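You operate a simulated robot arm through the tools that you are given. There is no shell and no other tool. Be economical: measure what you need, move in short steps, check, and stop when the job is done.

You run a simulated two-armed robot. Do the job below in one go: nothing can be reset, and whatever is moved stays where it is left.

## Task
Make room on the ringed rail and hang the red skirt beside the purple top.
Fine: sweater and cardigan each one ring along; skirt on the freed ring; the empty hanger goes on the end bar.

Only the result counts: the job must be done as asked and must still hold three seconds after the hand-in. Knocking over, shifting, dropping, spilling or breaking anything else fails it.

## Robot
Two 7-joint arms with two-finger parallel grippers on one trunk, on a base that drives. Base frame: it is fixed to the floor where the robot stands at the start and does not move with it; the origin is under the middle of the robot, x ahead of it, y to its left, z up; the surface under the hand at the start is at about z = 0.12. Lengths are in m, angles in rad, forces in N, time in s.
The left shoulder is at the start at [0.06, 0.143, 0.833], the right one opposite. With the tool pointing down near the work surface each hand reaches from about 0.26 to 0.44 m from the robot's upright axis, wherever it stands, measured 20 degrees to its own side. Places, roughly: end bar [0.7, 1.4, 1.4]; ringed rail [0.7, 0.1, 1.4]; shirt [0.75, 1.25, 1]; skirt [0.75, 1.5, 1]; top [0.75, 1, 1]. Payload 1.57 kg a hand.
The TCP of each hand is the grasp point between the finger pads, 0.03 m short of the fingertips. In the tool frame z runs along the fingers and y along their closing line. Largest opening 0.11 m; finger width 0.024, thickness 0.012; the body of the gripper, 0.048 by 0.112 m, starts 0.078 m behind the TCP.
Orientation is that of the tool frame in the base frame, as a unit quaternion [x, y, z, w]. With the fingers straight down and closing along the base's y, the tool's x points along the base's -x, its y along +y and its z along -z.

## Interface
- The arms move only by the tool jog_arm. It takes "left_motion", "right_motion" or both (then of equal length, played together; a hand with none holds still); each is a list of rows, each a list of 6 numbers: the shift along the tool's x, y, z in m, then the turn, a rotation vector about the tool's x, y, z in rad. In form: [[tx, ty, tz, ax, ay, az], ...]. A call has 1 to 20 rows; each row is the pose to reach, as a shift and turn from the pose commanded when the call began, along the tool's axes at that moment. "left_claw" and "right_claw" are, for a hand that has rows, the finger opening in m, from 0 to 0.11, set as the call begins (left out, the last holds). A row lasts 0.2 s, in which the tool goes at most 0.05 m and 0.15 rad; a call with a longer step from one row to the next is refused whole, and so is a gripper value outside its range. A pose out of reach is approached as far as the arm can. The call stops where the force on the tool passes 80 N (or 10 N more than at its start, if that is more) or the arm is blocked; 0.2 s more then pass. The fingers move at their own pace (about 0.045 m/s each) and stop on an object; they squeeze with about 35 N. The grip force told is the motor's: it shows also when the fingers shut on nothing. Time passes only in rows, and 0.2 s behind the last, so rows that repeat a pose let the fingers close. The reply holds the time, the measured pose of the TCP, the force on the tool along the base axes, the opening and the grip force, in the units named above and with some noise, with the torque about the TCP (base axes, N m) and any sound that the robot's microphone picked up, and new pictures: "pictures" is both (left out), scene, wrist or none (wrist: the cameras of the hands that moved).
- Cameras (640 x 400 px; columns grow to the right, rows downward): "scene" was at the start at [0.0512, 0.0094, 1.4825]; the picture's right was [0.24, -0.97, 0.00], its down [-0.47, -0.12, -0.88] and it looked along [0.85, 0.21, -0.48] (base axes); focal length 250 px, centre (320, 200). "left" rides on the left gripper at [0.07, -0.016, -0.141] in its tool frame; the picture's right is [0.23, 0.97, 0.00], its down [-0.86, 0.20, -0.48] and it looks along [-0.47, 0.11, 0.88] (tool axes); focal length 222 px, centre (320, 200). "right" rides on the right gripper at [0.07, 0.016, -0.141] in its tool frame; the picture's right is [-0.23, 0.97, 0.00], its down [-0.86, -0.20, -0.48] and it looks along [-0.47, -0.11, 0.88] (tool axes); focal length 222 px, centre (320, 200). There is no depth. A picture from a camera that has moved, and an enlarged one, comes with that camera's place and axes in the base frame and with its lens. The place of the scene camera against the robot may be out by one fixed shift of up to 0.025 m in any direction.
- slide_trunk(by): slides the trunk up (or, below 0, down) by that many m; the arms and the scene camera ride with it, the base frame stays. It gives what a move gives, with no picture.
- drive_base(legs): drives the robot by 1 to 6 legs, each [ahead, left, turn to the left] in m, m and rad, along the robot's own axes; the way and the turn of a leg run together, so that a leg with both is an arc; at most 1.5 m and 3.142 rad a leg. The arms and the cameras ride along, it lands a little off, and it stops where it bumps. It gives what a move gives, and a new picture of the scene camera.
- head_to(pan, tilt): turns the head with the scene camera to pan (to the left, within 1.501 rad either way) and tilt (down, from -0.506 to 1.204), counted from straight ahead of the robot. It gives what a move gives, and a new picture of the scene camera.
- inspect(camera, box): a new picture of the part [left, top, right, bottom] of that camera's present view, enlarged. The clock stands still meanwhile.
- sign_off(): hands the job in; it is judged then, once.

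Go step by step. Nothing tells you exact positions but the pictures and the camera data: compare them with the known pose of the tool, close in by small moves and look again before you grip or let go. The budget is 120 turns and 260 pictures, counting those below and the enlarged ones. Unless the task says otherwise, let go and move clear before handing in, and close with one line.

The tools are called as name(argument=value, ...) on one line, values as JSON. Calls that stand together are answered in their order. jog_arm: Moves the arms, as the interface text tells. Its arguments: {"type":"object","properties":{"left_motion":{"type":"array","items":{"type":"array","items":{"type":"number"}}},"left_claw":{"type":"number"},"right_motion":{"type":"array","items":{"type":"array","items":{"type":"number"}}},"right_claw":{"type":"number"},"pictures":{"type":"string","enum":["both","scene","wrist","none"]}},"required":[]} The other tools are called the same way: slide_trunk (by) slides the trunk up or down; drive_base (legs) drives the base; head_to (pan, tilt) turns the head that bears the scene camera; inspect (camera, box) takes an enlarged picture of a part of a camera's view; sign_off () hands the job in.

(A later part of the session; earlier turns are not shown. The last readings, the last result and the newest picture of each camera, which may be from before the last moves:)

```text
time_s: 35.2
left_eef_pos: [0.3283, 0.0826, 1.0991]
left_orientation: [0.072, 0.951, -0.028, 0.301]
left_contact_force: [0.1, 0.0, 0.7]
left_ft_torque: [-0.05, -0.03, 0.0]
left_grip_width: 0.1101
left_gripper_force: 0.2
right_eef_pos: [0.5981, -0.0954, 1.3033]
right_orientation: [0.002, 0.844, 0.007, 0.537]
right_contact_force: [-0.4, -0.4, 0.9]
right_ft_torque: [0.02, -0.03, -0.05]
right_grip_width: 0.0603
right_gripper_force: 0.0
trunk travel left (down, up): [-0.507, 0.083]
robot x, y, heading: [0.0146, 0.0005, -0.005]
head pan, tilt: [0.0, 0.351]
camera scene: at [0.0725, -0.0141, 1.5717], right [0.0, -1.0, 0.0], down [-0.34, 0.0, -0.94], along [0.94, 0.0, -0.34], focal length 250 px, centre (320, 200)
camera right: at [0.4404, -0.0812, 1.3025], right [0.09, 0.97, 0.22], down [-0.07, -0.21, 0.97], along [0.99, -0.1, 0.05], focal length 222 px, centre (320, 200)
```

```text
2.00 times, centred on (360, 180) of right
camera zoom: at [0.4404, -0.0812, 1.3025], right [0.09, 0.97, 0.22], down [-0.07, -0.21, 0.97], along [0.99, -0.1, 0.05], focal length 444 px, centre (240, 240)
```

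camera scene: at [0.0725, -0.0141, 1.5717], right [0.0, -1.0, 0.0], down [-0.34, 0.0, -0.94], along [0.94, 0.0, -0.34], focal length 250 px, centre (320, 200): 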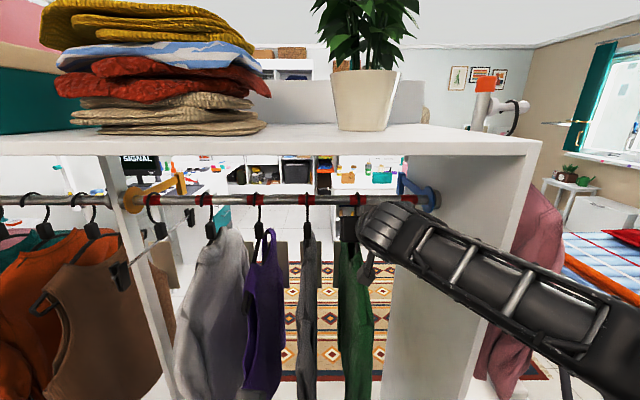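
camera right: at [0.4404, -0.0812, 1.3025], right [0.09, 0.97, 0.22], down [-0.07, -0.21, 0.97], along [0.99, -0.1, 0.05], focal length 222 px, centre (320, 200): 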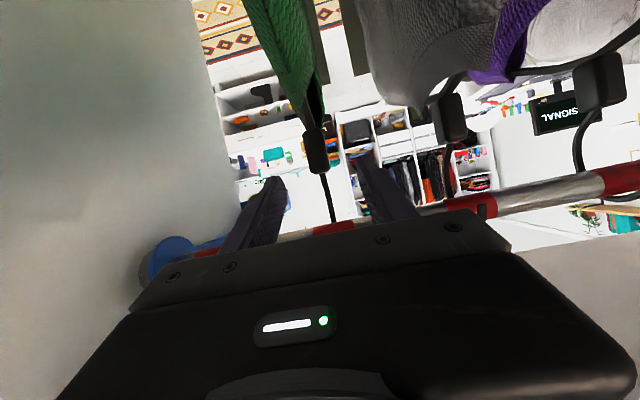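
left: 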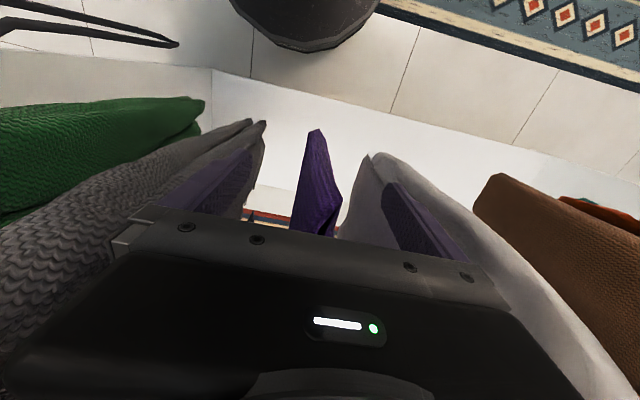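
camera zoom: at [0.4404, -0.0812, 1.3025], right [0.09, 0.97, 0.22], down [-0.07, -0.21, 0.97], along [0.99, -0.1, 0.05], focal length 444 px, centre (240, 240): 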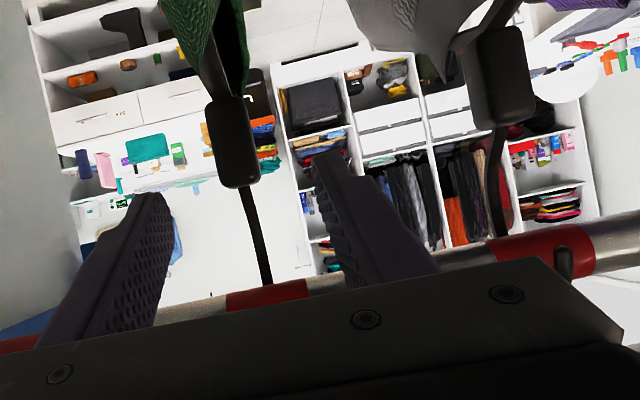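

The block is centred between the fingertips. I'll advance 0.11 m along the fingers and check before closing.

jog_arm(right_motion=[[-0.002, -0.002, 0.03, 0, 0, 0], [-0.004, -0.003, 0.06, 0, 0, 0], [-0.006, -0.003, 0.085, 0, 0, 0], [-0.006, -0.003, 0.108, 0, 0, 0], [-0.006, -0.003, 0.108, 0, 0, 0]])

inspect(camera="right", box=[200, 60, 520, 260])

```text
time_s: 36.5
left_eef_pos: [0.3279, 0.0831, 1.0992]
left_orientation: [0.072, 0.951, -0.028, 0.3]
left_contact_force: [0.0, 0.2, -0.1]
left_ft_torque: [-0.01, 0.0, -0.01]
left_grip_width: 0.11
left_gripper_force: 0.0
right_eef_pos: [0.6999, -0.1005, 1.2621]
right_orientation: [0.001, 0.844, 0.007, 0.536]
right_contact_force: [-1.1, -0.4, -2.3]
right_ft_torque: [-0.01, -0.24, 0.02]
right_grip_width: 0.06
right_gripper_force: 0.0
trunk travel left (down, up): [-0.507, 0.083]
robot x, y, heading: [0.017, 0.0002, -0.002]
head pan, tilt: [0.0, 0.351]
camera scene: at [0.0734, -0.0147, 1.5716], right [0.0, -1.0, 0.0], down [-0.34, 0.0, -0.94], along [0.94, 0.0, -0.34], focal length 250 px, centre (320, 200)
camera right: at [0.5423, -0.0855, 1.2603], right [0.09, 0.97, 0.22], down [-0.07, -0.21, 0.97], along [0.99, -0.1, 0.05], focal length 222 px, centre (320, 200)
```

scene: 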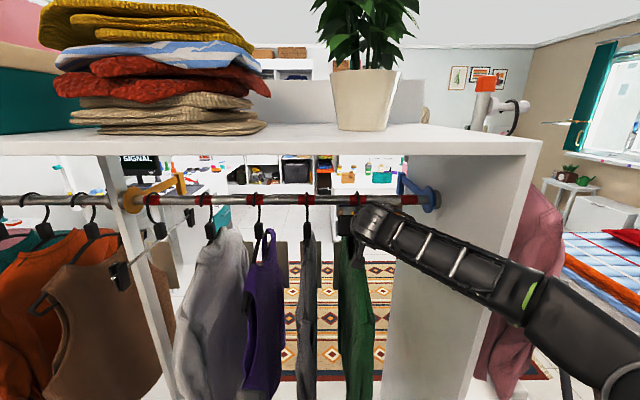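
right: 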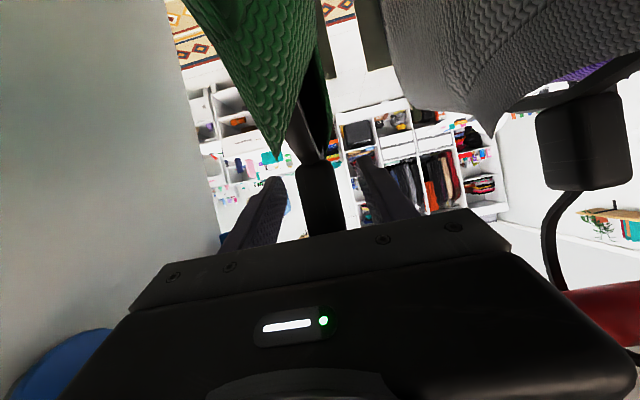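

```text
2.00 times, centred on (360, 160) of right
camera zoom: at [0.5423, -0.0855, 1.2603], right [0.09, 0.97, 0.22], down [-0.07, -0.21, 0.97], along [0.99, -0.1, 0.05], focal length 444 px, centre (240, 280)
```

zoom: 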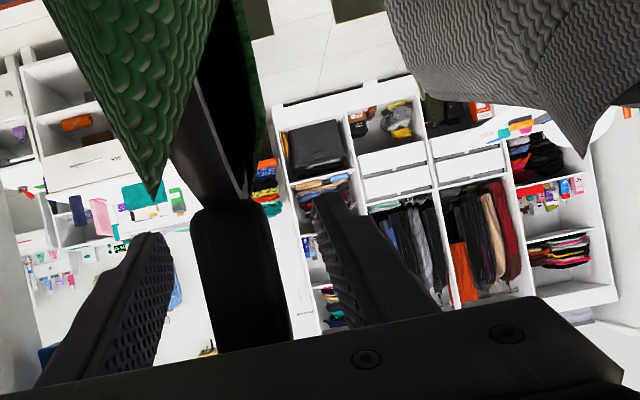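

The block sits between the pads. Closing the grip.

jog_arm(right_motion=[[0, 0, 0, 0, 0, 0], [0, 0, 0, 0, 0, 0], [0, 0, 0, 0, 0, 0], [0, 0, 0, 0, 0, 0]], right_claw=0.0, pictures="wrist")

```text
time_s: 37.5
left_eef_pos: [0.328, 0.0837, 1.1001]
left_orientation: [0.072, 0.951, -0.028, 0.3]
left_contact_force: [-0.1, 0.2, -0.3]
left_ft_torque: [-0.03, -0.01, -0.01]
left_grip_width: 0.1099
left_gripper_force: 0.0
right_eef_pos: [0.7002, -0.1016, 1.2614]
right_orientation: [0.0, 0.844, 0.007, 0.536]
right_contact_force: [0.4, 2.3, 0.0]
right_ft_torque: [-0.18, -0.06, -0.08]
right_grip_width: 0.0202
right_gripper_force: 28.3
trunk travel left (down, up): [-0.507, 0.083]
robot x, y, heading: [0.0203, 0.0007, 0.003]
head pan, tilt: [0.0, 0.351]
camera right: at [0.5422, -0.0852, 1.2607], right [0.09, 0.97, 0.22], down [-0.07, -0.21, 0.97], along [0.99, -0.1, 0.05], focal length 222 px, centre (320, 200)
```

right: 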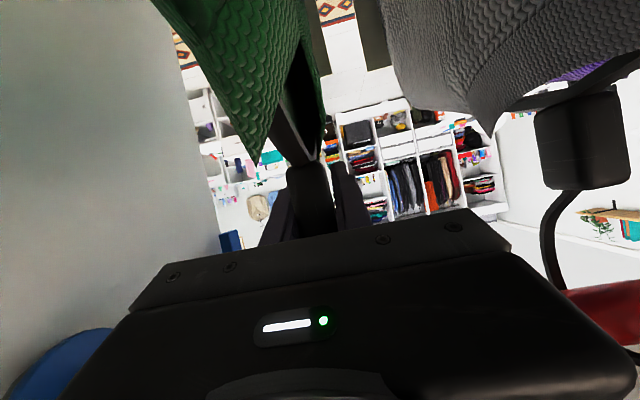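

The cardigan is gripped well (20 mm). But sliding it to the last ring from here would bring my forearm close to the right panel, so I'll release, back off and shift the robot left first.

jog_arm(right_motion=[[0, 0, 0, 0, 0, 0], [0, 0, 0, 0, 0, 0], [0, 0, 0, 0, 0, 0]], right_claw=0.06, pictures="none")

jog_arm(right_motion=[[0, 0, -0.04, 0, 0, 0], [0, 0, -0.085, 0, 0, 0], [0, 0, -0.13, 0, 0, 0], [0.01, 0, -0.175, 0, 0, 0], [0.03, 0, -0.22, 0, 0, 0], [0.03, 0, -0.22, 0, 0, 0]], pictures="none")

drive_base(legs=[[0, 0.13, 0]])

```text
time_s: 38.2
left_eef_pos: [0.3288, 0.0823, 1.0994]
left_orientation: [0.073, 0.951, -0.029, 0.3]
left_contact_force: [-0.3, 0.1, 0.7]
left_ft_torque: [0.03, -0.02, 0.03]
left_grip_width: 0.11
left_gripper_force: 0.2
right_eef_pos: [0.6998, -0.1009, 1.2622]
right_orientation: [0.002, 0.844, 0.006, 0.536]
right_contact_force: [0.0, 0.0, -0.6]
right_ft_torque: [0.0, -0.09, -0.02]
right_grip_width: 0.0599
right_gripper_force: 0.0
trunk travel left (down, up): [-0.507, 0.083]
robot x, y, heading: [0.0169, -0.005, -0.006]
head pan, tilt: [0.0, 0.351]
```

```text
time_s: 39.6
left_eef_pos: [0.3286, 0.0835, 1.0984]
left_orientation: [0.071, 0.951, -0.027, 0.3]
left_contact_force: [-1.1, 0.1, -0.9]
left_ft_torque: [0.01, 0.0, -0.02]
left_grip_width: 0.1101
left_gripper_force: 0.0
right_eef_pos: [0.4879, -0.1021, 1.326]
right_orientation: [0.002, 0.845, 0.006, 0.535]
right_contact_force: [0.0, -0.4, -0.5]
right_ft_torque: [0.01, -0.02, 0.0]
right_grip_width: 0.0599
right_gripper_force: 0.0
trunk travel left (down, up): [-0.507, 0.083]
robot x, y, heading: [0.019, -0.0019, -0.004]
head pan, tilt: [0.0, 0.351]
```

```text
time_s: 40.9
left_eef_pos: [0.3271, 0.2165, 1.0982]
left_orientation: [0.072, 0.95, -0.028, 0.301]
left_contact_force: [0.3, 1.0, -0.2]
left_ft_torque: [-0.04, 0.01, -0.02]
left_grip_width: 0.11
left_gripper_force: 0.1
right_eef_pos: [0.4879, 0.032, 1.3271]
right_orientation: [0.001, 0.844, 0.006, 0.536]
right_contact_force: [-0.4, 0.2, 0.4]
right_ft_torque: [-0.01, -0.03, -0.02]
right_grip_width: 0.0602
right_gripper_force: 0.1
trunk travel left (down, up): [-0.507, 0.083]
robot x, y, heading: [0.0195, 0.1299, -0.005]
head pan, tilt: [0.0, 0.351]
camera scene: at [0.0738, 0.1178, 1.5716], right [0.0, -1.0, 0.0], down [-0.34, 0.0, -0.94], along [0.94, 0.0, -0.34], focal length 250 px, centre (320, 200)
```

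scene: 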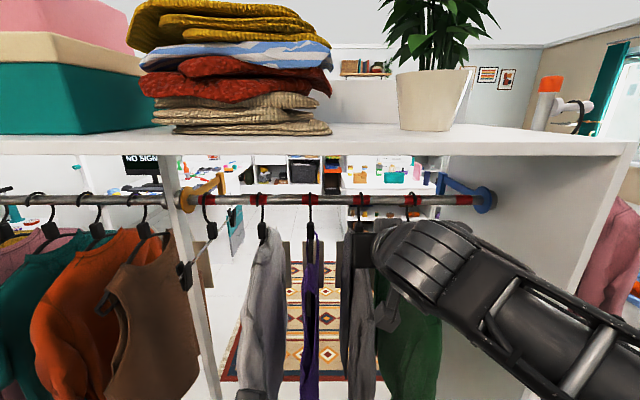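

The robot is at y≈0.13. I'll move the right hand sideways in front of the rail, then forward to the same grasp pose as before.

jog_arm(right_motion=[[0, -0.045, 0, 0, 0, 0], [0, -0.09, 0, 0, 0, 0], [0, -0.132, 0, 0, 0, 0], [-0.008, -0.132, 0.045, 0, 0, 0], [-0.016, -0.132, 0.09, 0, 0, 0], [-0.023, -0.132, 0.13, 0, 0, 0], [-0.028, -0.132, 0.175, 0, 0, 0], [-0.031, -0.132, 0.2195, 0, 0, 0], [-0.031, -0.132, 0.2195, 0, 0, 0]])

```text
time_s: 42.9
left_eef_pos: [0.3282, 0.2145, 1.0981]
left_orientation: [0.071, 0.95, -0.028, 0.302]
left_contact_force: [-0.6, 0.2, -0.4]
left_ft_torque: [0.02, -0.01, 0.02]
left_grip_width: 0.11
left_gripper_force: 0.0
right_eef_pos: [0.7006, -0.0985, 1.2585]
right_orientation: [0.001, 0.844, 0.007, 0.536]
right_contact_force: [0.6, -0.1, 0.4]
right_ft_torque: [-0.02, -0.01, 0.03]
right_grip_width: 0.0601
right_gripper_force: 0.0
trunk travel left (down, up): [-0.507, 0.083]
robot x, y, heading: [0.0169, 0.1293, -0.004]
head pan, tilt: [0.0, 0.351]
camera scene: at [0.073, 0.1158, 1.5717], right [0.0, -1.0, 0.0], down [-0.34, 0.0, -0.94], along [0.94, 0.0, -0.34], focal length 250 px, centre (320, 200)
camera right: at [0.5431, -0.0841, 1.2573], right [0.09, 0.97, 0.22], down [-0.07, -0.21, 0.97], along [0.99, -0.1, 0.05], focal length 222 px, centre (320, 200)
```

scene: 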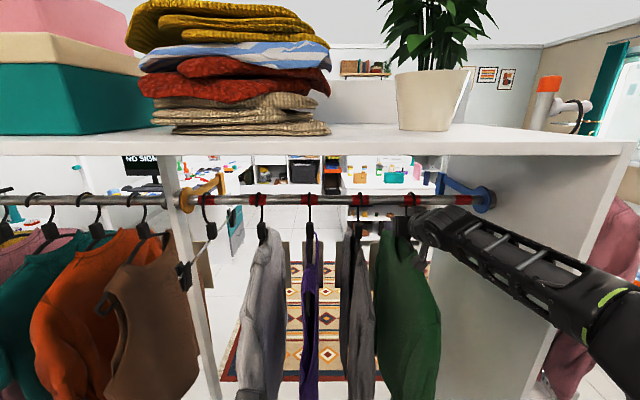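
right: 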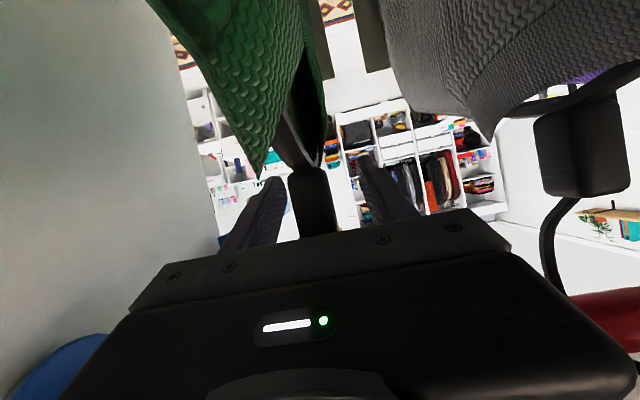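

Same grasp picture. I'll close, lift slightly and slide the cardigan toward the last ring.

jog_arm(right_motion=[[0, 0, 0, 0, 0, 0], [0, 0, 0, 0, 0, 0], [0, 0, 0, 0, 0, 0], [-0.006, 0, -0.003, 0, 0, 0], [-0.006, -0.03, -0.003, 0, 0, 0], [-0.006, -0.06, -0.003, 0, 0, 0], [-0.006, -0.09, -0.003, 0, 0, 0], [-0.006, -0.115, -0.003, 0, 0, 0], [-0.006, -0.115, -0.003, 0, 0, 0]], right_claw=0.0)

inspect(camera="scene", box=[340, 150, 540, 275])

```text
time_s: 44.9
left_eef_pos: [0.3283, 0.2152, 1.0995]
left_orientation: [0.07, 0.951, -0.027, 0.3]
left_contact_force: [-0.5, 0.4, -0.2]
left_ft_torque: [0.01, 0.0, -0.03]
left_grip_width: 0.1102
left_gripper_force: 0.0
right_eef_pos: [0.7011, -0.2107, 1.2655]
right_orientation: [-0.001, 0.845, 0.008, 0.535]
right_contact_force: [-2.8, 7.3, -7.7]
right_ft_torque: [-0.34, -0.61, -0.74]
right_grip_width: 0.0197
right_gripper_force: 33.6
trunk travel left (down, up): [-0.507, 0.083]
robot x, y, heading: [0.0162, 0.1301, -0.002]
head pan, tilt: [0.0, 0.351]
camera scene: at [0.0742, 0.1171, 1.5715], right [0.0, -1.0, 0.0], down [-0.34, 0.0, -0.94], along [0.94, 0.0, -0.34], focal length 250 px, centre (320, 200)
camera right: at [0.5435, -0.1963, 1.2646], right [0.09, 0.97, 0.22], down [-0.07, -0.21, 0.97], along [0.99, -0.1, 0.04], focal length 222 px, centre (320, 200)
```

scene: 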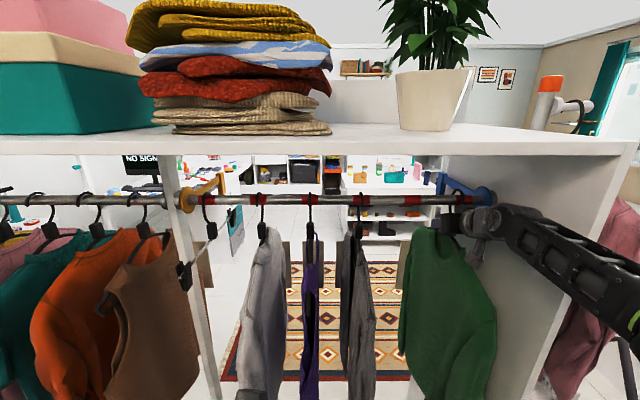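
right: 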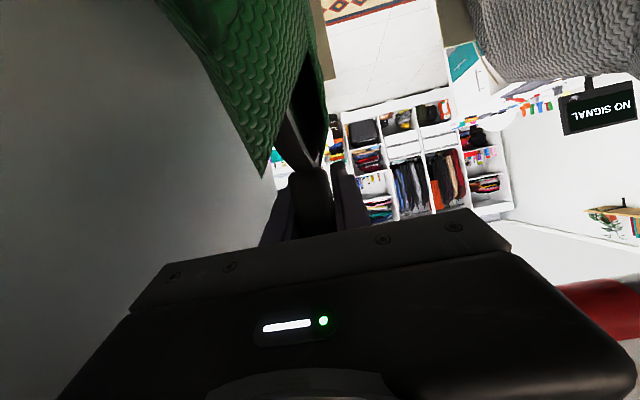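

```text
3.20 times, centred on (440, 212) of scene
camera zoom: at [0.0742, 0.1171, 1.5715], right [0.0, -1.0, 0.0], down [-0.34, 0.0, -0.94], along [0.94, 0.0, -0.34], focal length 799 px, centre (-64, 160)
```

zoom: 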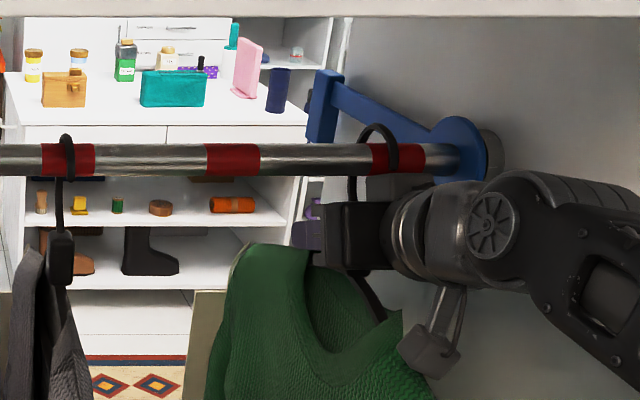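

The hook is at the near edge of the last ring and needs about 2 cm more. I'll finish the slide, lower it, and check.

jog_arm(right_motion=[[0, -0.012, 0, 0, 0, 0], [0, -0.023, 0, 0, 0, 0], [0.006, -0.023, 0.003, 0, 0, 0], [0.006, -0.023, 0.003, 0, 0, 0]], pictures="none")

inspect(camera="scene", box=[340, 150, 540, 275])

```text
time_s: 45.9
left_eef_pos: [0.3262, 0.2242, 1.0975]
left_orientation: [0.069, 0.95, -0.031, 0.302]
left_contact_force: [0.5, -0.2, -0.4]
left_ft_torque: [0.02, -0.01, -0.04]
left_grip_width: 0.1102
left_gripper_force: 0.1
right_eef_pos: [0.7001, -0.2097, 1.2665]
right_orientation: [-0.013, 0.844, 0.012, 0.537]
right_contact_force: [-20.5, 72.7, -13.1]
right_ft_torque: [-4.19, -2.03, -6.7]
right_grip_width: 0.02
right_gripper_force: 33.7
trunk travel left (down, up): [-0.507, 0.083]
robot x, y, heading: [0.0161, 0.1305, -0.004]
head pan, tilt: [0.0, 0.351]
```

```text
3.20 times, centred on (440, 212) of scene
camera zoom: at [0.0709, 0.1303, 1.5718], right [0.0, -1.0, 0.01], down [-0.34, -0.01, -0.94], along [0.94, 0.0, -0.34], focal length 799 px, centre (-64, 160)
```

zoom: 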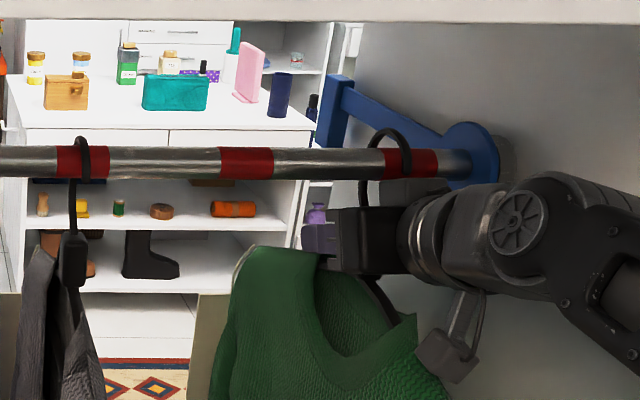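

The wrist is pressing on the right panel, and the hand cannot go further straight on. I'll release, ease off, back out, and come in again yawed so the wrist stays left.

jog_arm(right_motion=[[0, 0.005, 0, 0, 0, 0], [0, 0.012, 0, 0, 0, 0], [0, 0.022, 0, 0, 0, 0], [0, 0.025, -0.02, 0, 0, 0], [0, 0.028, -0.06, 0, 0, 0], [0, 0.035, -0.1, 0, 0, 0], [0, 0.04, -0.14, 0, 0, 0], [0, 0.04, -0.14, 0, 0, 0]], right_claw=0.05)

inspect(camera="scene", box=[340, 150, 540, 275])

```text
time_s: 47.7
left_eef_pos: [0.3293, 0.214, 1.0986]
left_orientation: [0.071, 0.951, -0.028, 0.3]
left_contact_force: [0.4, -0.7, -0.9]
left_ft_torque: [0.01, 0.02, 0.0]
left_grip_width: 0.1098
left_gripper_force: 0.0
right_eef_pos: [0.5747, -0.1975, 1.3167]
right_orientation: [0.002, 0.845, 0.007, 0.535]
right_contact_force: [-0.3, -0.3, 0.7]
right_ft_torque: [-0.01, 0.0, 0.05]
right_grip_width: 0.0499
right_gripper_force: 0.0
trunk travel left (down, up): [-0.507, 0.083]
robot x, y, heading: [0.0203, 0.124, -0.004]
head pan, tilt: [0.0, 0.351]
camera scene: at [0.0745, 0.1157, 1.5716], right [0.0, -1.0, 0.0], down [-0.34, 0.0, -0.94], along [0.94, 0.0, -0.34], focal length 250 px, centre (320, 200)
camera right: at [0.4165, -0.1829, 1.3154], right [0.09, 0.97, 0.22], down [-0.07, -0.21, 0.97], along [0.99, -0.1, 0.05], focal length 222 px, centre (320, 200)
```

scene: 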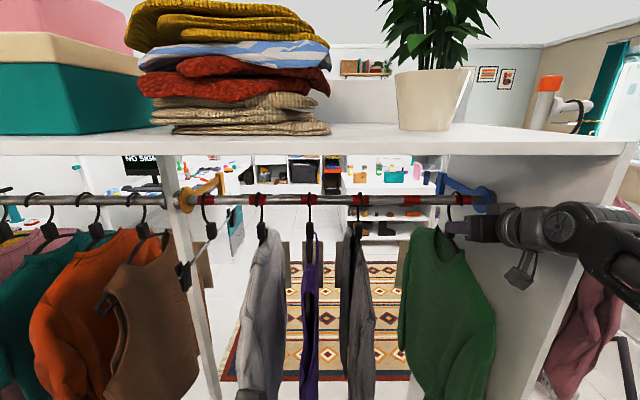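
right: 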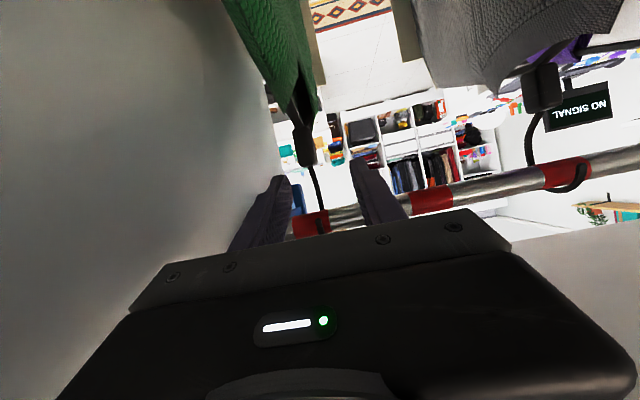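

```text
3.20 times, centred on (440, 212) of scene
camera zoom: at [0.0745, 0.1157, 1.5716], right [0.0, -1.0, 0.0], down [-0.34, 0.0, -0.94], along [0.94, 0.0, -0.34], focal length 799 px, centre (-64, 160)
```

zoom: 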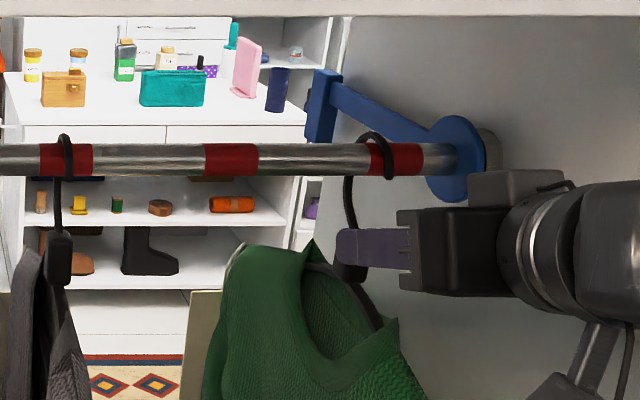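

The hook is about 1.5–2 cm short of the ring centre. I'll yaw the hand right by 0.35 rad and shift left, to take the round hook wire just below the rail.

jog_arm(right_motion=[[0, 0.01, 0, 0.106, 0, 0.05], [0, 0.02, 0, 0.211, 0, 0.1], [0, 0.03, 0, 0.317, 0, 0.15], [0, 0.03, 0, 0.317, 0, 0.15]])

inspect(camera="right", box=[200, 100, 520, 300])

```text
time_s: 48.7
left_eef_pos: [0.3282, 0.2141, 1.0987]
left_orientation: [0.071, 0.951, -0.028, 0.3]
left_contact_force: [0.2, 0.0, 0.5]
left_ft_torque: [-0.02, -0.05, -0.03]
left_grip_width: 0.1101
left_gripper_force: 0.2
right_eef_pos: [0.5738, -0.1698, 1.3183]
right_orientation: [0.147, 0.832, -0.086, 0.527]
right_contact_force: [0.3, 0.2, -0.3]
right_ft_torque: [0.01, 0.02, -0.03]
right_grip_width: 0.0499
right_gripper_force: 0.1
trunk travel left (down, up): [-0.507, 0.083]
robot x, y, heading: [0.0183, 0.1285, -0.002]
head pan, tilt: [0.0, 0.351]
camera scene: at [0.0737, 0.1155, 1.5716], right [0.0, -1.0, 0.0], down [-0.34, 0.0, -0.94], along [0.94, 0.0, -0.34], focal length 250 px, centre (320, 200)
camera right: at [0.4309, -0.0999, 1.3178], right [0.42, 0.88, 0.22], down [-0.13, -0.18, 0.98], along [0.9, -0.44, 0.04], focal length 222 px, centre (320, 200)
```

scene: 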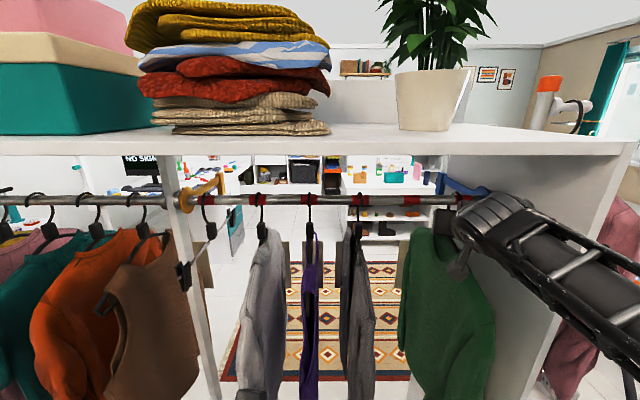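
right: 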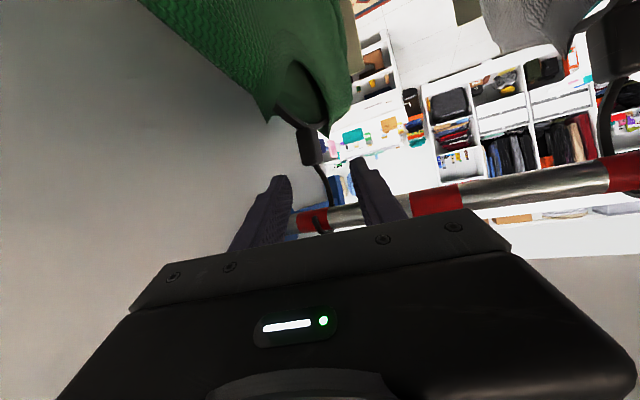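

```text
2.00 times, centred on (360, 200) of right
camera zoom: at [0.4309, -0.0999, 1.3178], right [0.42, 0.88, 0.22], down [-0.13, -0.18, 0.98], along [0.9, -0.44, 0.04], focal length 444 px, centre (240, 200)
```

zoom: 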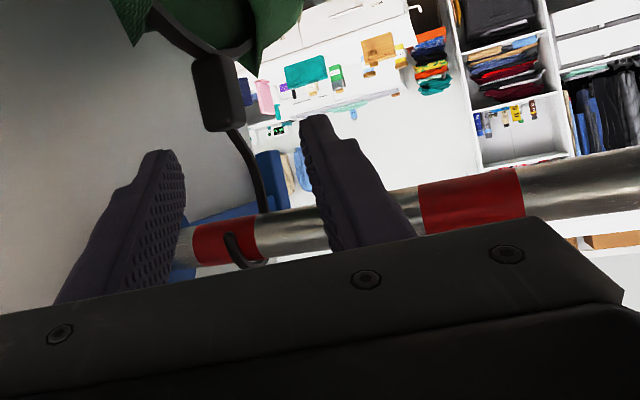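

The wire is well lined up between the fingers. I'll advance to it, close, lift slightly and move 2 cm right.

jog_arm(right_motion=[[-0.02, 0, 0.04, 0, 0, 0], [-0.038, -0.001, 0.08, 0, 0, 0], [-0.052, -0.002, 0.122, 0, 0, 0], [-0.052, -0.002, 0.122, 0, 0, 0]], pictures="wrist")

inspect(camera="scene", box=[340, 150, 540, 275])

```text
time_s: 49.6
left_eef_pos: [0.3231, 0.2137, 1.0989]
left_orientation: [0.072, 0.95, -0.027, 0.302]
left_contact_force: [-0.4, -0.4, 0.1]
left_ft_torque: [0.02, 0.0, 0.0]
left_grip_width: 0.1101
left_gripper_force: 0.0
right_eef_pos: [0.6866, -0.207, 1.3001]
right_orientation: [0.143, 0.842, -0.087, 0.513]
right_contact_force: [-18.8, 3.2, -9.4]
right_ft_torque: [-0.74, -1.37, 1.22]
right_grip_width: 0.0487
right_gripper_force: 0.2
trunk travel left (down, up): [-0.507, 0.083]
robot x, y, heading: [0.0155, 0.1268, -0.005]
head pan, tilt: [0.0, 0.351]
stopped in row 4 (right hand): the force on the tool passed its limit at 99 N (the readings are from after the stop); the commanded pose is now the measured one
camera right: at [0.5426, -0.1403, 1.3036], right [0.42, 0.88, 0.2], down [-0.1, -0.18, 0.98], along [0.9, -0.43, 0.01], focal length 222 px, centre (320, 200)
```

right: 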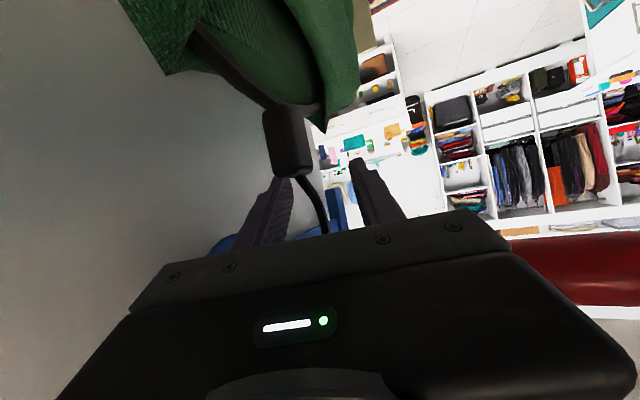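

```text
3.20 times, centred on (440, 212) of scene
camera zoom: at [0.0682, 0.1158, 1.5719], right [0.0, -1.0, 0.0], down [-0.34, 0.0, -0.94], along [0.94, 0.0, -0.34], focal length 799 px, centre (-64, 160)
```

zoom: 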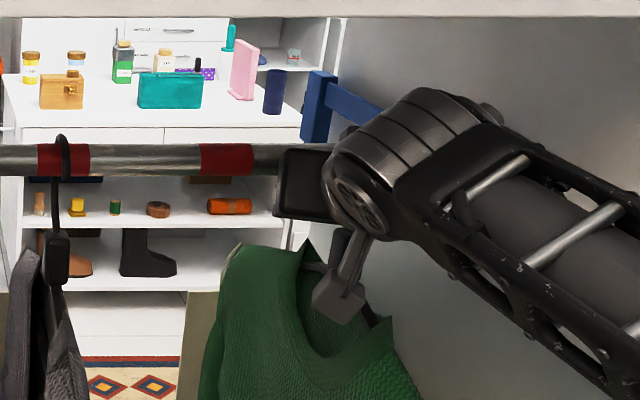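

A fingertip caught the neck block because the grip was too low and steep. I'll back off 8 cm and flatten the tilt so the fingers fit between block and rail.

jog_arm(right_motion=[[0, 0, -0.03, 0, 0, 0], [0, 0, -0.055, 0, -0.1, 0], [0, 0, -0.08, 0, -0.2, 0], [0, 0, -0.08, 0, -0.27, 0], [0, 0, -0.08, 0, -0.27, 0]])

inspect(camera="right", box=[200, 80, 520, 280])

```text
time_s: 50.8
left_eef_pos: [0.3311, 0.2134, 1.0971]
left_orientation: [0.072, 0.951, -0.027, 0.3]
left_contact_force: [0.3, -0.3, -0.5]
left_ft_torque: [0.02, -0.02, -0.03]
left_grip_width: 0.11
left_gripper_force: 0.1
right_eef_pos: [0.6242, -0.1877, 1.3308]
right_orientation: [0.132, 0.767, -0.106, 0.62]
right_contact_force: [4.1, -1.5, -20.3]
right_ft_torque: [-0.4, 0.69, -0.18]
right_grip_width: 0.0499
right_gripper_force: 0.1
trunk travel left (down, up): [-0.507, 0.083]
robot x, y, heading: [0.0161, 0.1324, -0.005]
head pan, tilt: [0.0, 0.351]
camera scene: at [0.0761, 0.1146, 1.5712], right [0.0, -1.0, 0.0], down [-0.35, 0.0, -0.94], along [0.94, 0.0, -0.35], focal length 250 px, centre (320, 200)
camera right: at [0.4871, -0.1214, 1.2933], right [0.37, 0.9, 0.22], down [-0.34, -0.09, 0.94], along [0.87, -0.42, 0.27], focal length 222 px, centre (320, 200)
```

scene: 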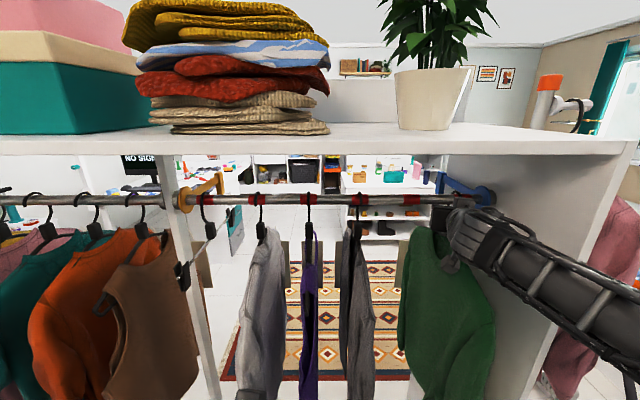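
right: 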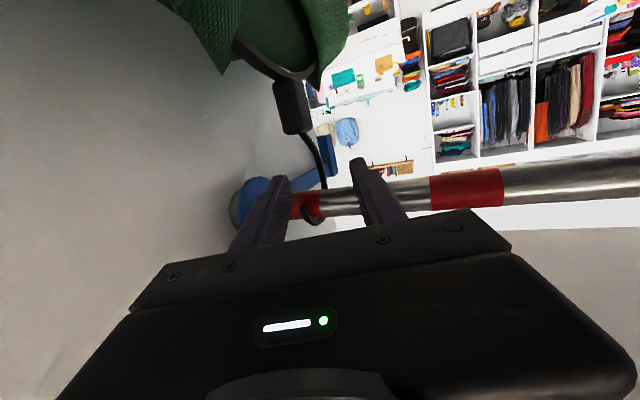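

```text
2.00 times, centred on (360, 180) of right
camera zoom: at [0.4871, -0.1214, 1.2933], right [0.37, 0.9, 0.22], down [-0.34, -0.09, 0.94], along [0.87, -0.42, 0.27], focal length 444 px, centre (240, 240)
```

zoom: 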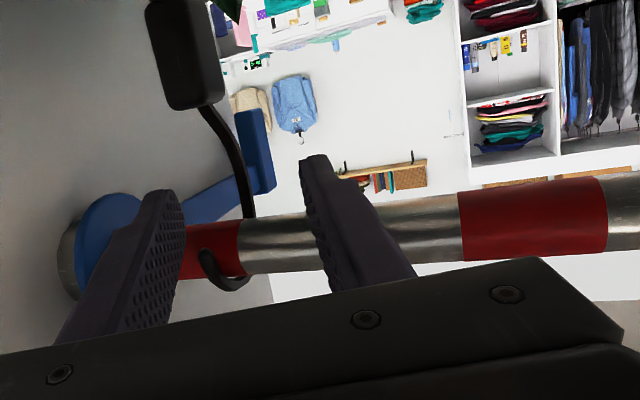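

The hook now looks close to the ring centre, since the nudge carried it right. I'll back the hand out fully and check from the scene camera.

jog_arm(right_motion=[[0, 0, -0.04, 0, 0, 0], [0, 0, -0.085, 0, 0, 0], [0.02, 0.03, -0.13, 0, 0, 0], [0.02, 0.06, -0.16, 0, 0, 0], [0.02, 0.06, -0.16, 0, 0, 0]])

inspect(camera="scene", box=[340, 150, 540, 275])

inspect(camera="right", box=[200, 80, 520, 280])

```text
refused: row 3 steps farther than a row can; nothing moved
```

```text
3.20 times, centred on (440, 212) of scene
camera zoom: at [0.0761, 0.1146, 1.5712], right [0.0, -1.0, 0.0], down [-0.35, 0.0, -0.94], along [0.94, 0.0, -0.35], focal length 799 px, centre (-64, 160)
```

zoom: 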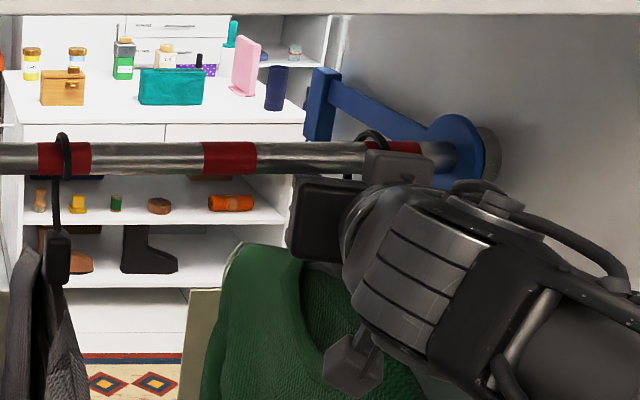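

```text
2.00 times, centred on (360, 180) of right
camera zoom: at [0.4871, -0.1214, 1.2933], right [0.37, 0.9, 0.22], down [-0.34, -0.09, 0.94], along [0.87, -0.42, 0.27], focal length 444 px, centre (240, 240)
```

zoom: 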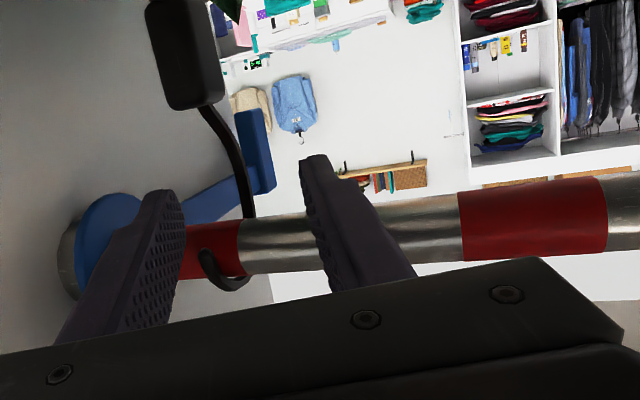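

The hook still sits near the ring's inner edge, about 1.5 cm short, and there is an odd downward load on the hand. I'll check whether that load persists.

jog_arm(right_motion=[[0, 0, -0.01, 0, 0, 0], [0, 0, -0.01, 0, 0, 0]], pictures="wrist")

```text
time_s: 51.4
left_eef_pos: [0.331, 0.2122, 1.0973]
left_orientation: [0.071, 0.951, -0.027, 0.298]
left_contact_force: [-0.6, 1.0, 0.0]
left_ft_torque: [-0.03, 0.01, 0.03]
left_grip_width: 0.11
left_gripper_force: 0.1
right_eef_pos: [0.6166, -0.1845, 1.3324]
right_orientation: [0.132, 0.767, -0.107, 0.619]
right_contact_force: [11.6, -3.7, -22.0]
right_ft_torque: [-0.36, 0.97, -0.36]
right_grip_width: 0.0506
right_gripper_force: 0.0
trunk travel left (down, up): [-0.507, 0.083]
robot x, y, heading: [0.0191, 0.1265, -0.006]
head pan, tilt: [0.0, 0.351]
camera right: at [0.4784, -0.1186, 1.2953], right [0.37, 0.9, 0.22], down [-0.34, -0.09, 0.94], along [0.87, -0.42, 0.27], focal length 222 px, centre (320, 200)
```

right: 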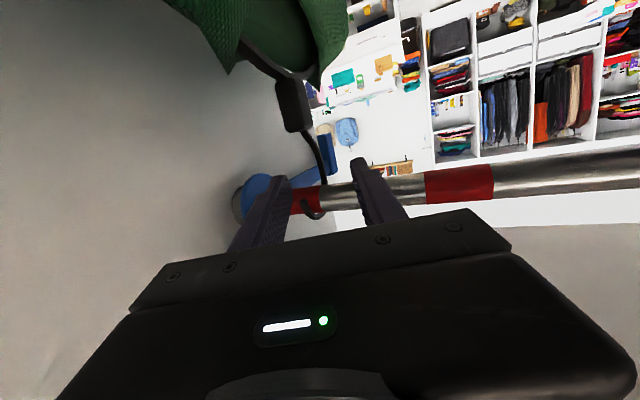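

That pull looks like the hand touching its own forearm at the flattened wrist angle. I'll restore the steeper tilt and close the fingers, ready to nudge the neck block from its left side.

jog_arm(right_motion=[[0, 0.005, -0.01, 0, 0.09, 0], [0, 0.01, -0.02, 0, 0.18, 0], [0, 0.015, -0.02, 0, 0.27, 0], [0, 0.015, -0.02, 0, 0.27, 0], [0, 0.015, -0.02, 0, 0.27, 0]], right_claw=0.0)

inspect(camera="right", box=[200, 80, 520, 280])

```text
time_s: 52.6
left_eef_pos: [0.3277, 0.2137, 1.0983]
left_orientation: [0.071, 0.951, -0.027, 0.3]
left_contact_force: [-0.7, 0.1, 0.2]
left_ft_torque: [0.0, 0.0, -0.03]
left_grip_width: 0.1098
left_gripper_force: 0.1
right_eef_pos: [0.6006, -0.1607, 1.3429]
right_orientation: [0.144, 0.841, -0.088, 0.514]
right_contact_force: [-0.3, 0.0, -0.2]
right_ft_torque: [0.04, -0.04, 0.0]
right_grip_width: 0.0001
right_gripper_force: 21.4
trunk travel left (down, up): [-0.507, 0.083]
robot x, y, heading: [0.0165, 0.1276, -0.002]
head pan, tilt: [0.0, 0.351]
camera scene: at [0.0729, 0.1161, 1.5716], right [0.0, -1.0, 0.0], down [-0.34, 0.0, -0.94], along [0.94, 0.0, -0.34], focal length 250 px, centre (320, 200)
camera right: at [0.4577, -0.0943, 1.3462], right [0.42, 0.88, 0.2], down [-0.1, -0.18, 0.98], along [0.9, -0.43, 0.01], focal length 222 px, centre (320, 200)
```

scene: 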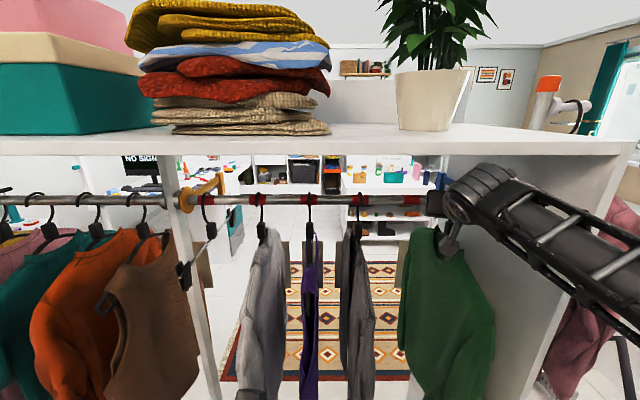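
right: 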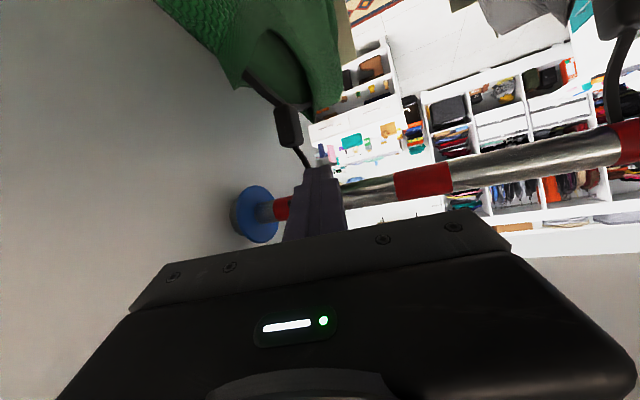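

```text
2.00 times, centred on (360, 180) of right
camera zoom: at [0.4577, -0.0943, 1.3462], right [0.42, 0.88, 0.2], down [-0.1, -0.18, 0.98], along [0.9, -0.43, 0.01], focal length 444 px, centre (240, 240)
```

zoom: 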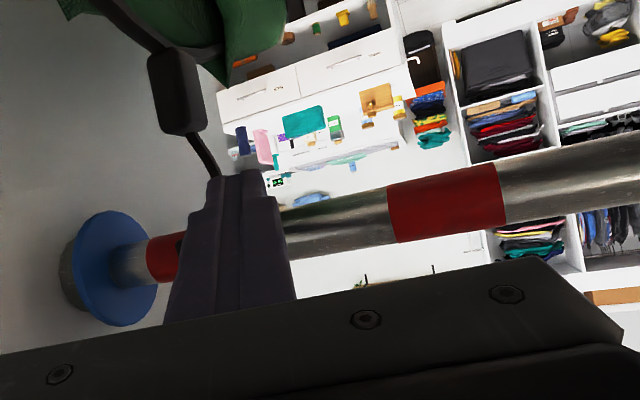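

The load is gone. By this view the block is within a few millimetres of the ring centre, which disagrees with the scene camera. I'll move the hand aside for an unobstructed look.

jog_arm(right_motion=[[0, 0, -0.05, 0, 0, 0], [0, 0.01, -0.095, 0, 0, 0], [0.02, 0.04, -0.12, 0, 0, 0], [0.04, 0.08, -0.13, -0.1, 0, -0.05], [0.04, 0.12, -0.13, -0.2, 0, -0.1], [0.04, 0.15, -0.13, -0.31, 0, -0.15], [0.04, 0.15, -0.13, -0.31, 0, -0.15]], pictures="scene")

inspect(camera="scene", box=[400, 160, 520, 235])

```text
time_s: 54.2
left_eef_pos: [0.3287, 0.2131, 1.0986]
left_orientation: [0.071, 0.951, -0.028, 0.301]
left_contact_force: [0.0, -0.2, -1.1]
left_ft_torque: [-0.04, -0.02, 0.02]
left_grip_width: 0.1099
left_gripper_force: 0.1
right_eef_pos: [0.5229, 0.0242, 1.3654]
right_orientation: [0.0, 0.853, 0.005, 0.522]
right_contact_force: [-0.5, 0.4, 1.1]
right_ft_torque: [0.0, -0.02, -0.02]
right_grip_width: 0.0
right_gripper_force: 21.2
trunk travel left (down, up): [-0.507, 0.083]
robot x, y, heading: [0.0182, 0.1299, -0.004]
head pan, tilt: [0.0, 0.351]
camera scene: at [0.0728, 0.1161, 1.5716], right [0.0, -1.0, 0.0], down [-0.34, 0.0, -0.94], along [0.94, 0.0, -0.34], focal length 250 px, centre (320, 200)
```

scene: 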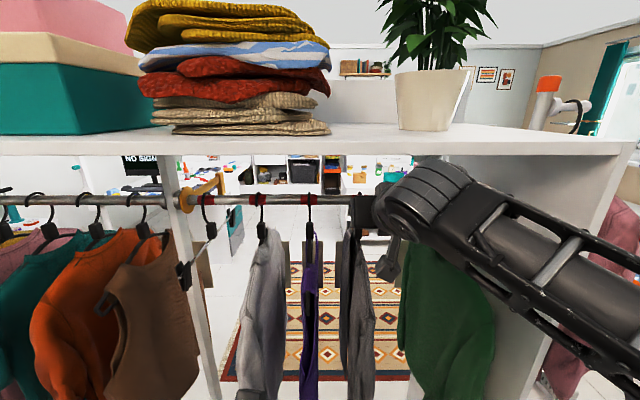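

```text
5.33 times, centred on (460, 198) of scene
camera zoom: at [0.0728, 0.1161, 1.5716], right [0.0, -1.0, 0.0], down [-0.34, 0.0, -0.94], along [0.94, 0.0, -0.34], focal length 1331 px, centre (-427, 213)
```

zoom: 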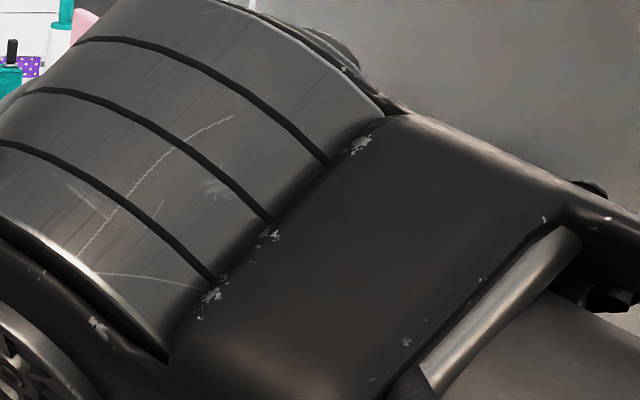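

The forearm hides it. I'll drop the hand lower and back so I can see the last ring.

jog_arm(right_motion=[[0, 0, -0.05, 0, 0, 0], [0.02, 0, -0.09, 0, 0, 0], [0.06, 0, -0.1, 0, 0, 0], [0.1, 0, -0.09, 0, 0, 0], [0.14, 0, -0.07, 0, 0, 0], [0.17, 0, -0.05, 0, 0, 0], [0.17, 0, -0.05, 0, 0, 0]], pictures="scene")

inspect(camera="scene", box=[400, 160, 520, 235])

inspect(camera="scene", box=[300, 160, 420, 235])

```text
time_s: 55.8
left_eef_pos: [0.3281, 0.2137, 1.0996]
left_orientation: [0.072, 0.951, -0.028, 0.3]
left_contact_force: [0.0, 0.0, -0.2]
left_ft_torque: [-0.01, 0.01, 0.0]
left_grip_width: 0.1098
left_gripper_force: 0.0
right_eef_pos: [0.3989, 0.0238, 1.2338]
right_orientation: [0.001, 0.853, 0.005, 0.522]
right_contact_force: [0.2, -0.4, -0.2]
right_ft_torque: [-0.04, 0.01, -0.01]
right_grip_width: 0.0
right_gripper_force: 21.9
trunk travel left (down, up): [-0.507, 0.083]
robot x, y, heading: [0.0177, 0.13, -0.008]
head pan, tilt: [0.0, 0.351]
camera scene: at [0.0729, 0.1159, 1.5716], right [0.0, -1.0, 0.0], down [-0.34, 0.0, -0.94], along [0.94, 0.0, -0.34], focal length 250 px, centre (320, 200)
```

scene: 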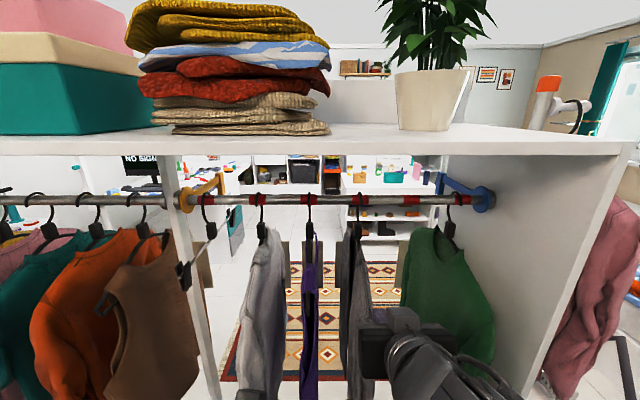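

```text
5.33 times, centred on (460, 198) of scene
camera zoom: at [0.0729, 0.1159, 1.5716], right [0.0, -1.0, 0.0], down [-0.34, 0.0, -0.94], along [0.94, 0.0, -0.34], focal length 1331 px, centre (-427, 213)
```

zoom: 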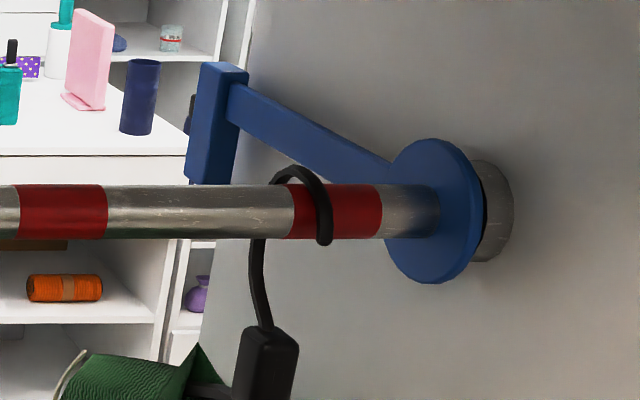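

```text
5.33 times, centred on (360, 198) of scene
camera zoom: at [0.0729, 0.1159, 1.5716], right [0.0, -1.0, 0.0], down [-0.34, 0.0, -0.94], along [0.94, 0.0, -0.34], focal length 1331 px, centre (107, 213)
```

zoom: 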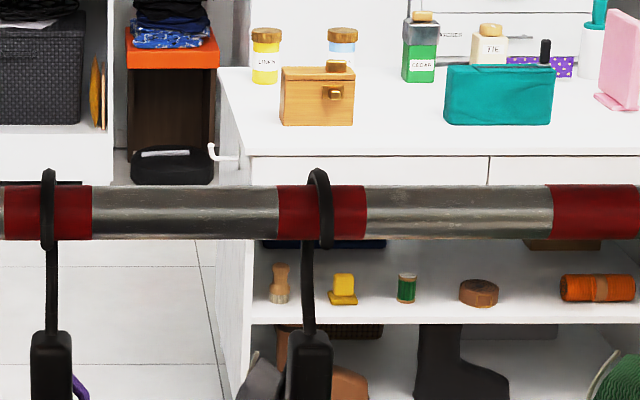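

The cardigan's hook sits on the last red ring, within about 1 cm of its centre. Next is the sweater, whose neck is around y≈0.037. I'll bring the right hand up to a pre-grasp pose in front of it.

jog_arm(right_motion=[[-0.045, 0.004, -0.02, 0, 0, 0], [-0.09, 0.008, -0.03, 0, 0, 0], [-0.115, 0.013, 0.01, 0, 0, 0], [-0.13, 0.013, 0.055, 0, 0, 0], [-0.142, 0.013, 0.1, 0, 0, 0], [-0.153, 0.013, 0.1475, 0, 0, 0], [-0.153, 0.013, 0.1475, 0, 0, 0]], right_claw=0.06, pictures="none")

inspect(camera="right", box=[200, 80, 520, 280])

```text
time_s: 57.4
left_eef_pos: [0.3267, 0.2147, 1.0974]
left_orientation: [0.072, 0.95, -0.029, 0.301]
left_contact_force: [-0.7, -0.3, 0.5]
left_ft_torque: [0.0, -0.01, 0.03]
left_grip_width: 0.11
left_gripper_force: 0.1
right_eef_pos: [0.6006, 0.0395, 1.3023]
right_orientation: [0.002, 0.853, 0.004, 0.522]
right_contact_force: [-0.1, -0.6, -0.5]
right_ft_torque: [0.0, 0.02, 0.0]
right_grip_width: 0.0598
right_gripper_force: 0.1
trunk travel left (down, up): [-0.507, 0.083]
robot x, y, heading: [0.0152, 0.1335, -0.001]
head pan, tilt: [0.0, 0.351]
```

```text
2.00 times, centred on (360, 180) of right
camera zoom: at [0.4434, 0.0561, 1.3056], right [0.1, 0.97, 0.21], down [-0.04, -0.21, 0.98], along [0.99, -0.1, 0.01], focal length 444 px, centre (240, 240)
```

zoom: 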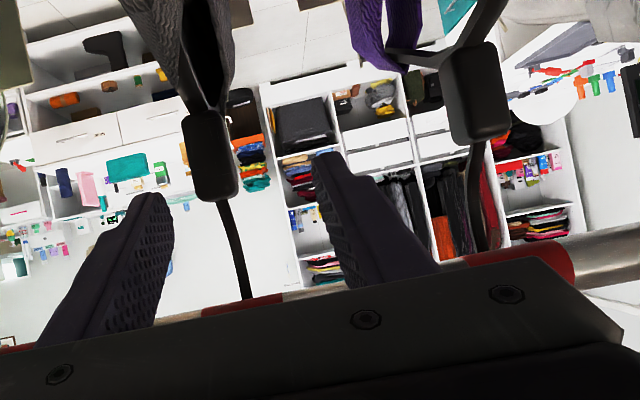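

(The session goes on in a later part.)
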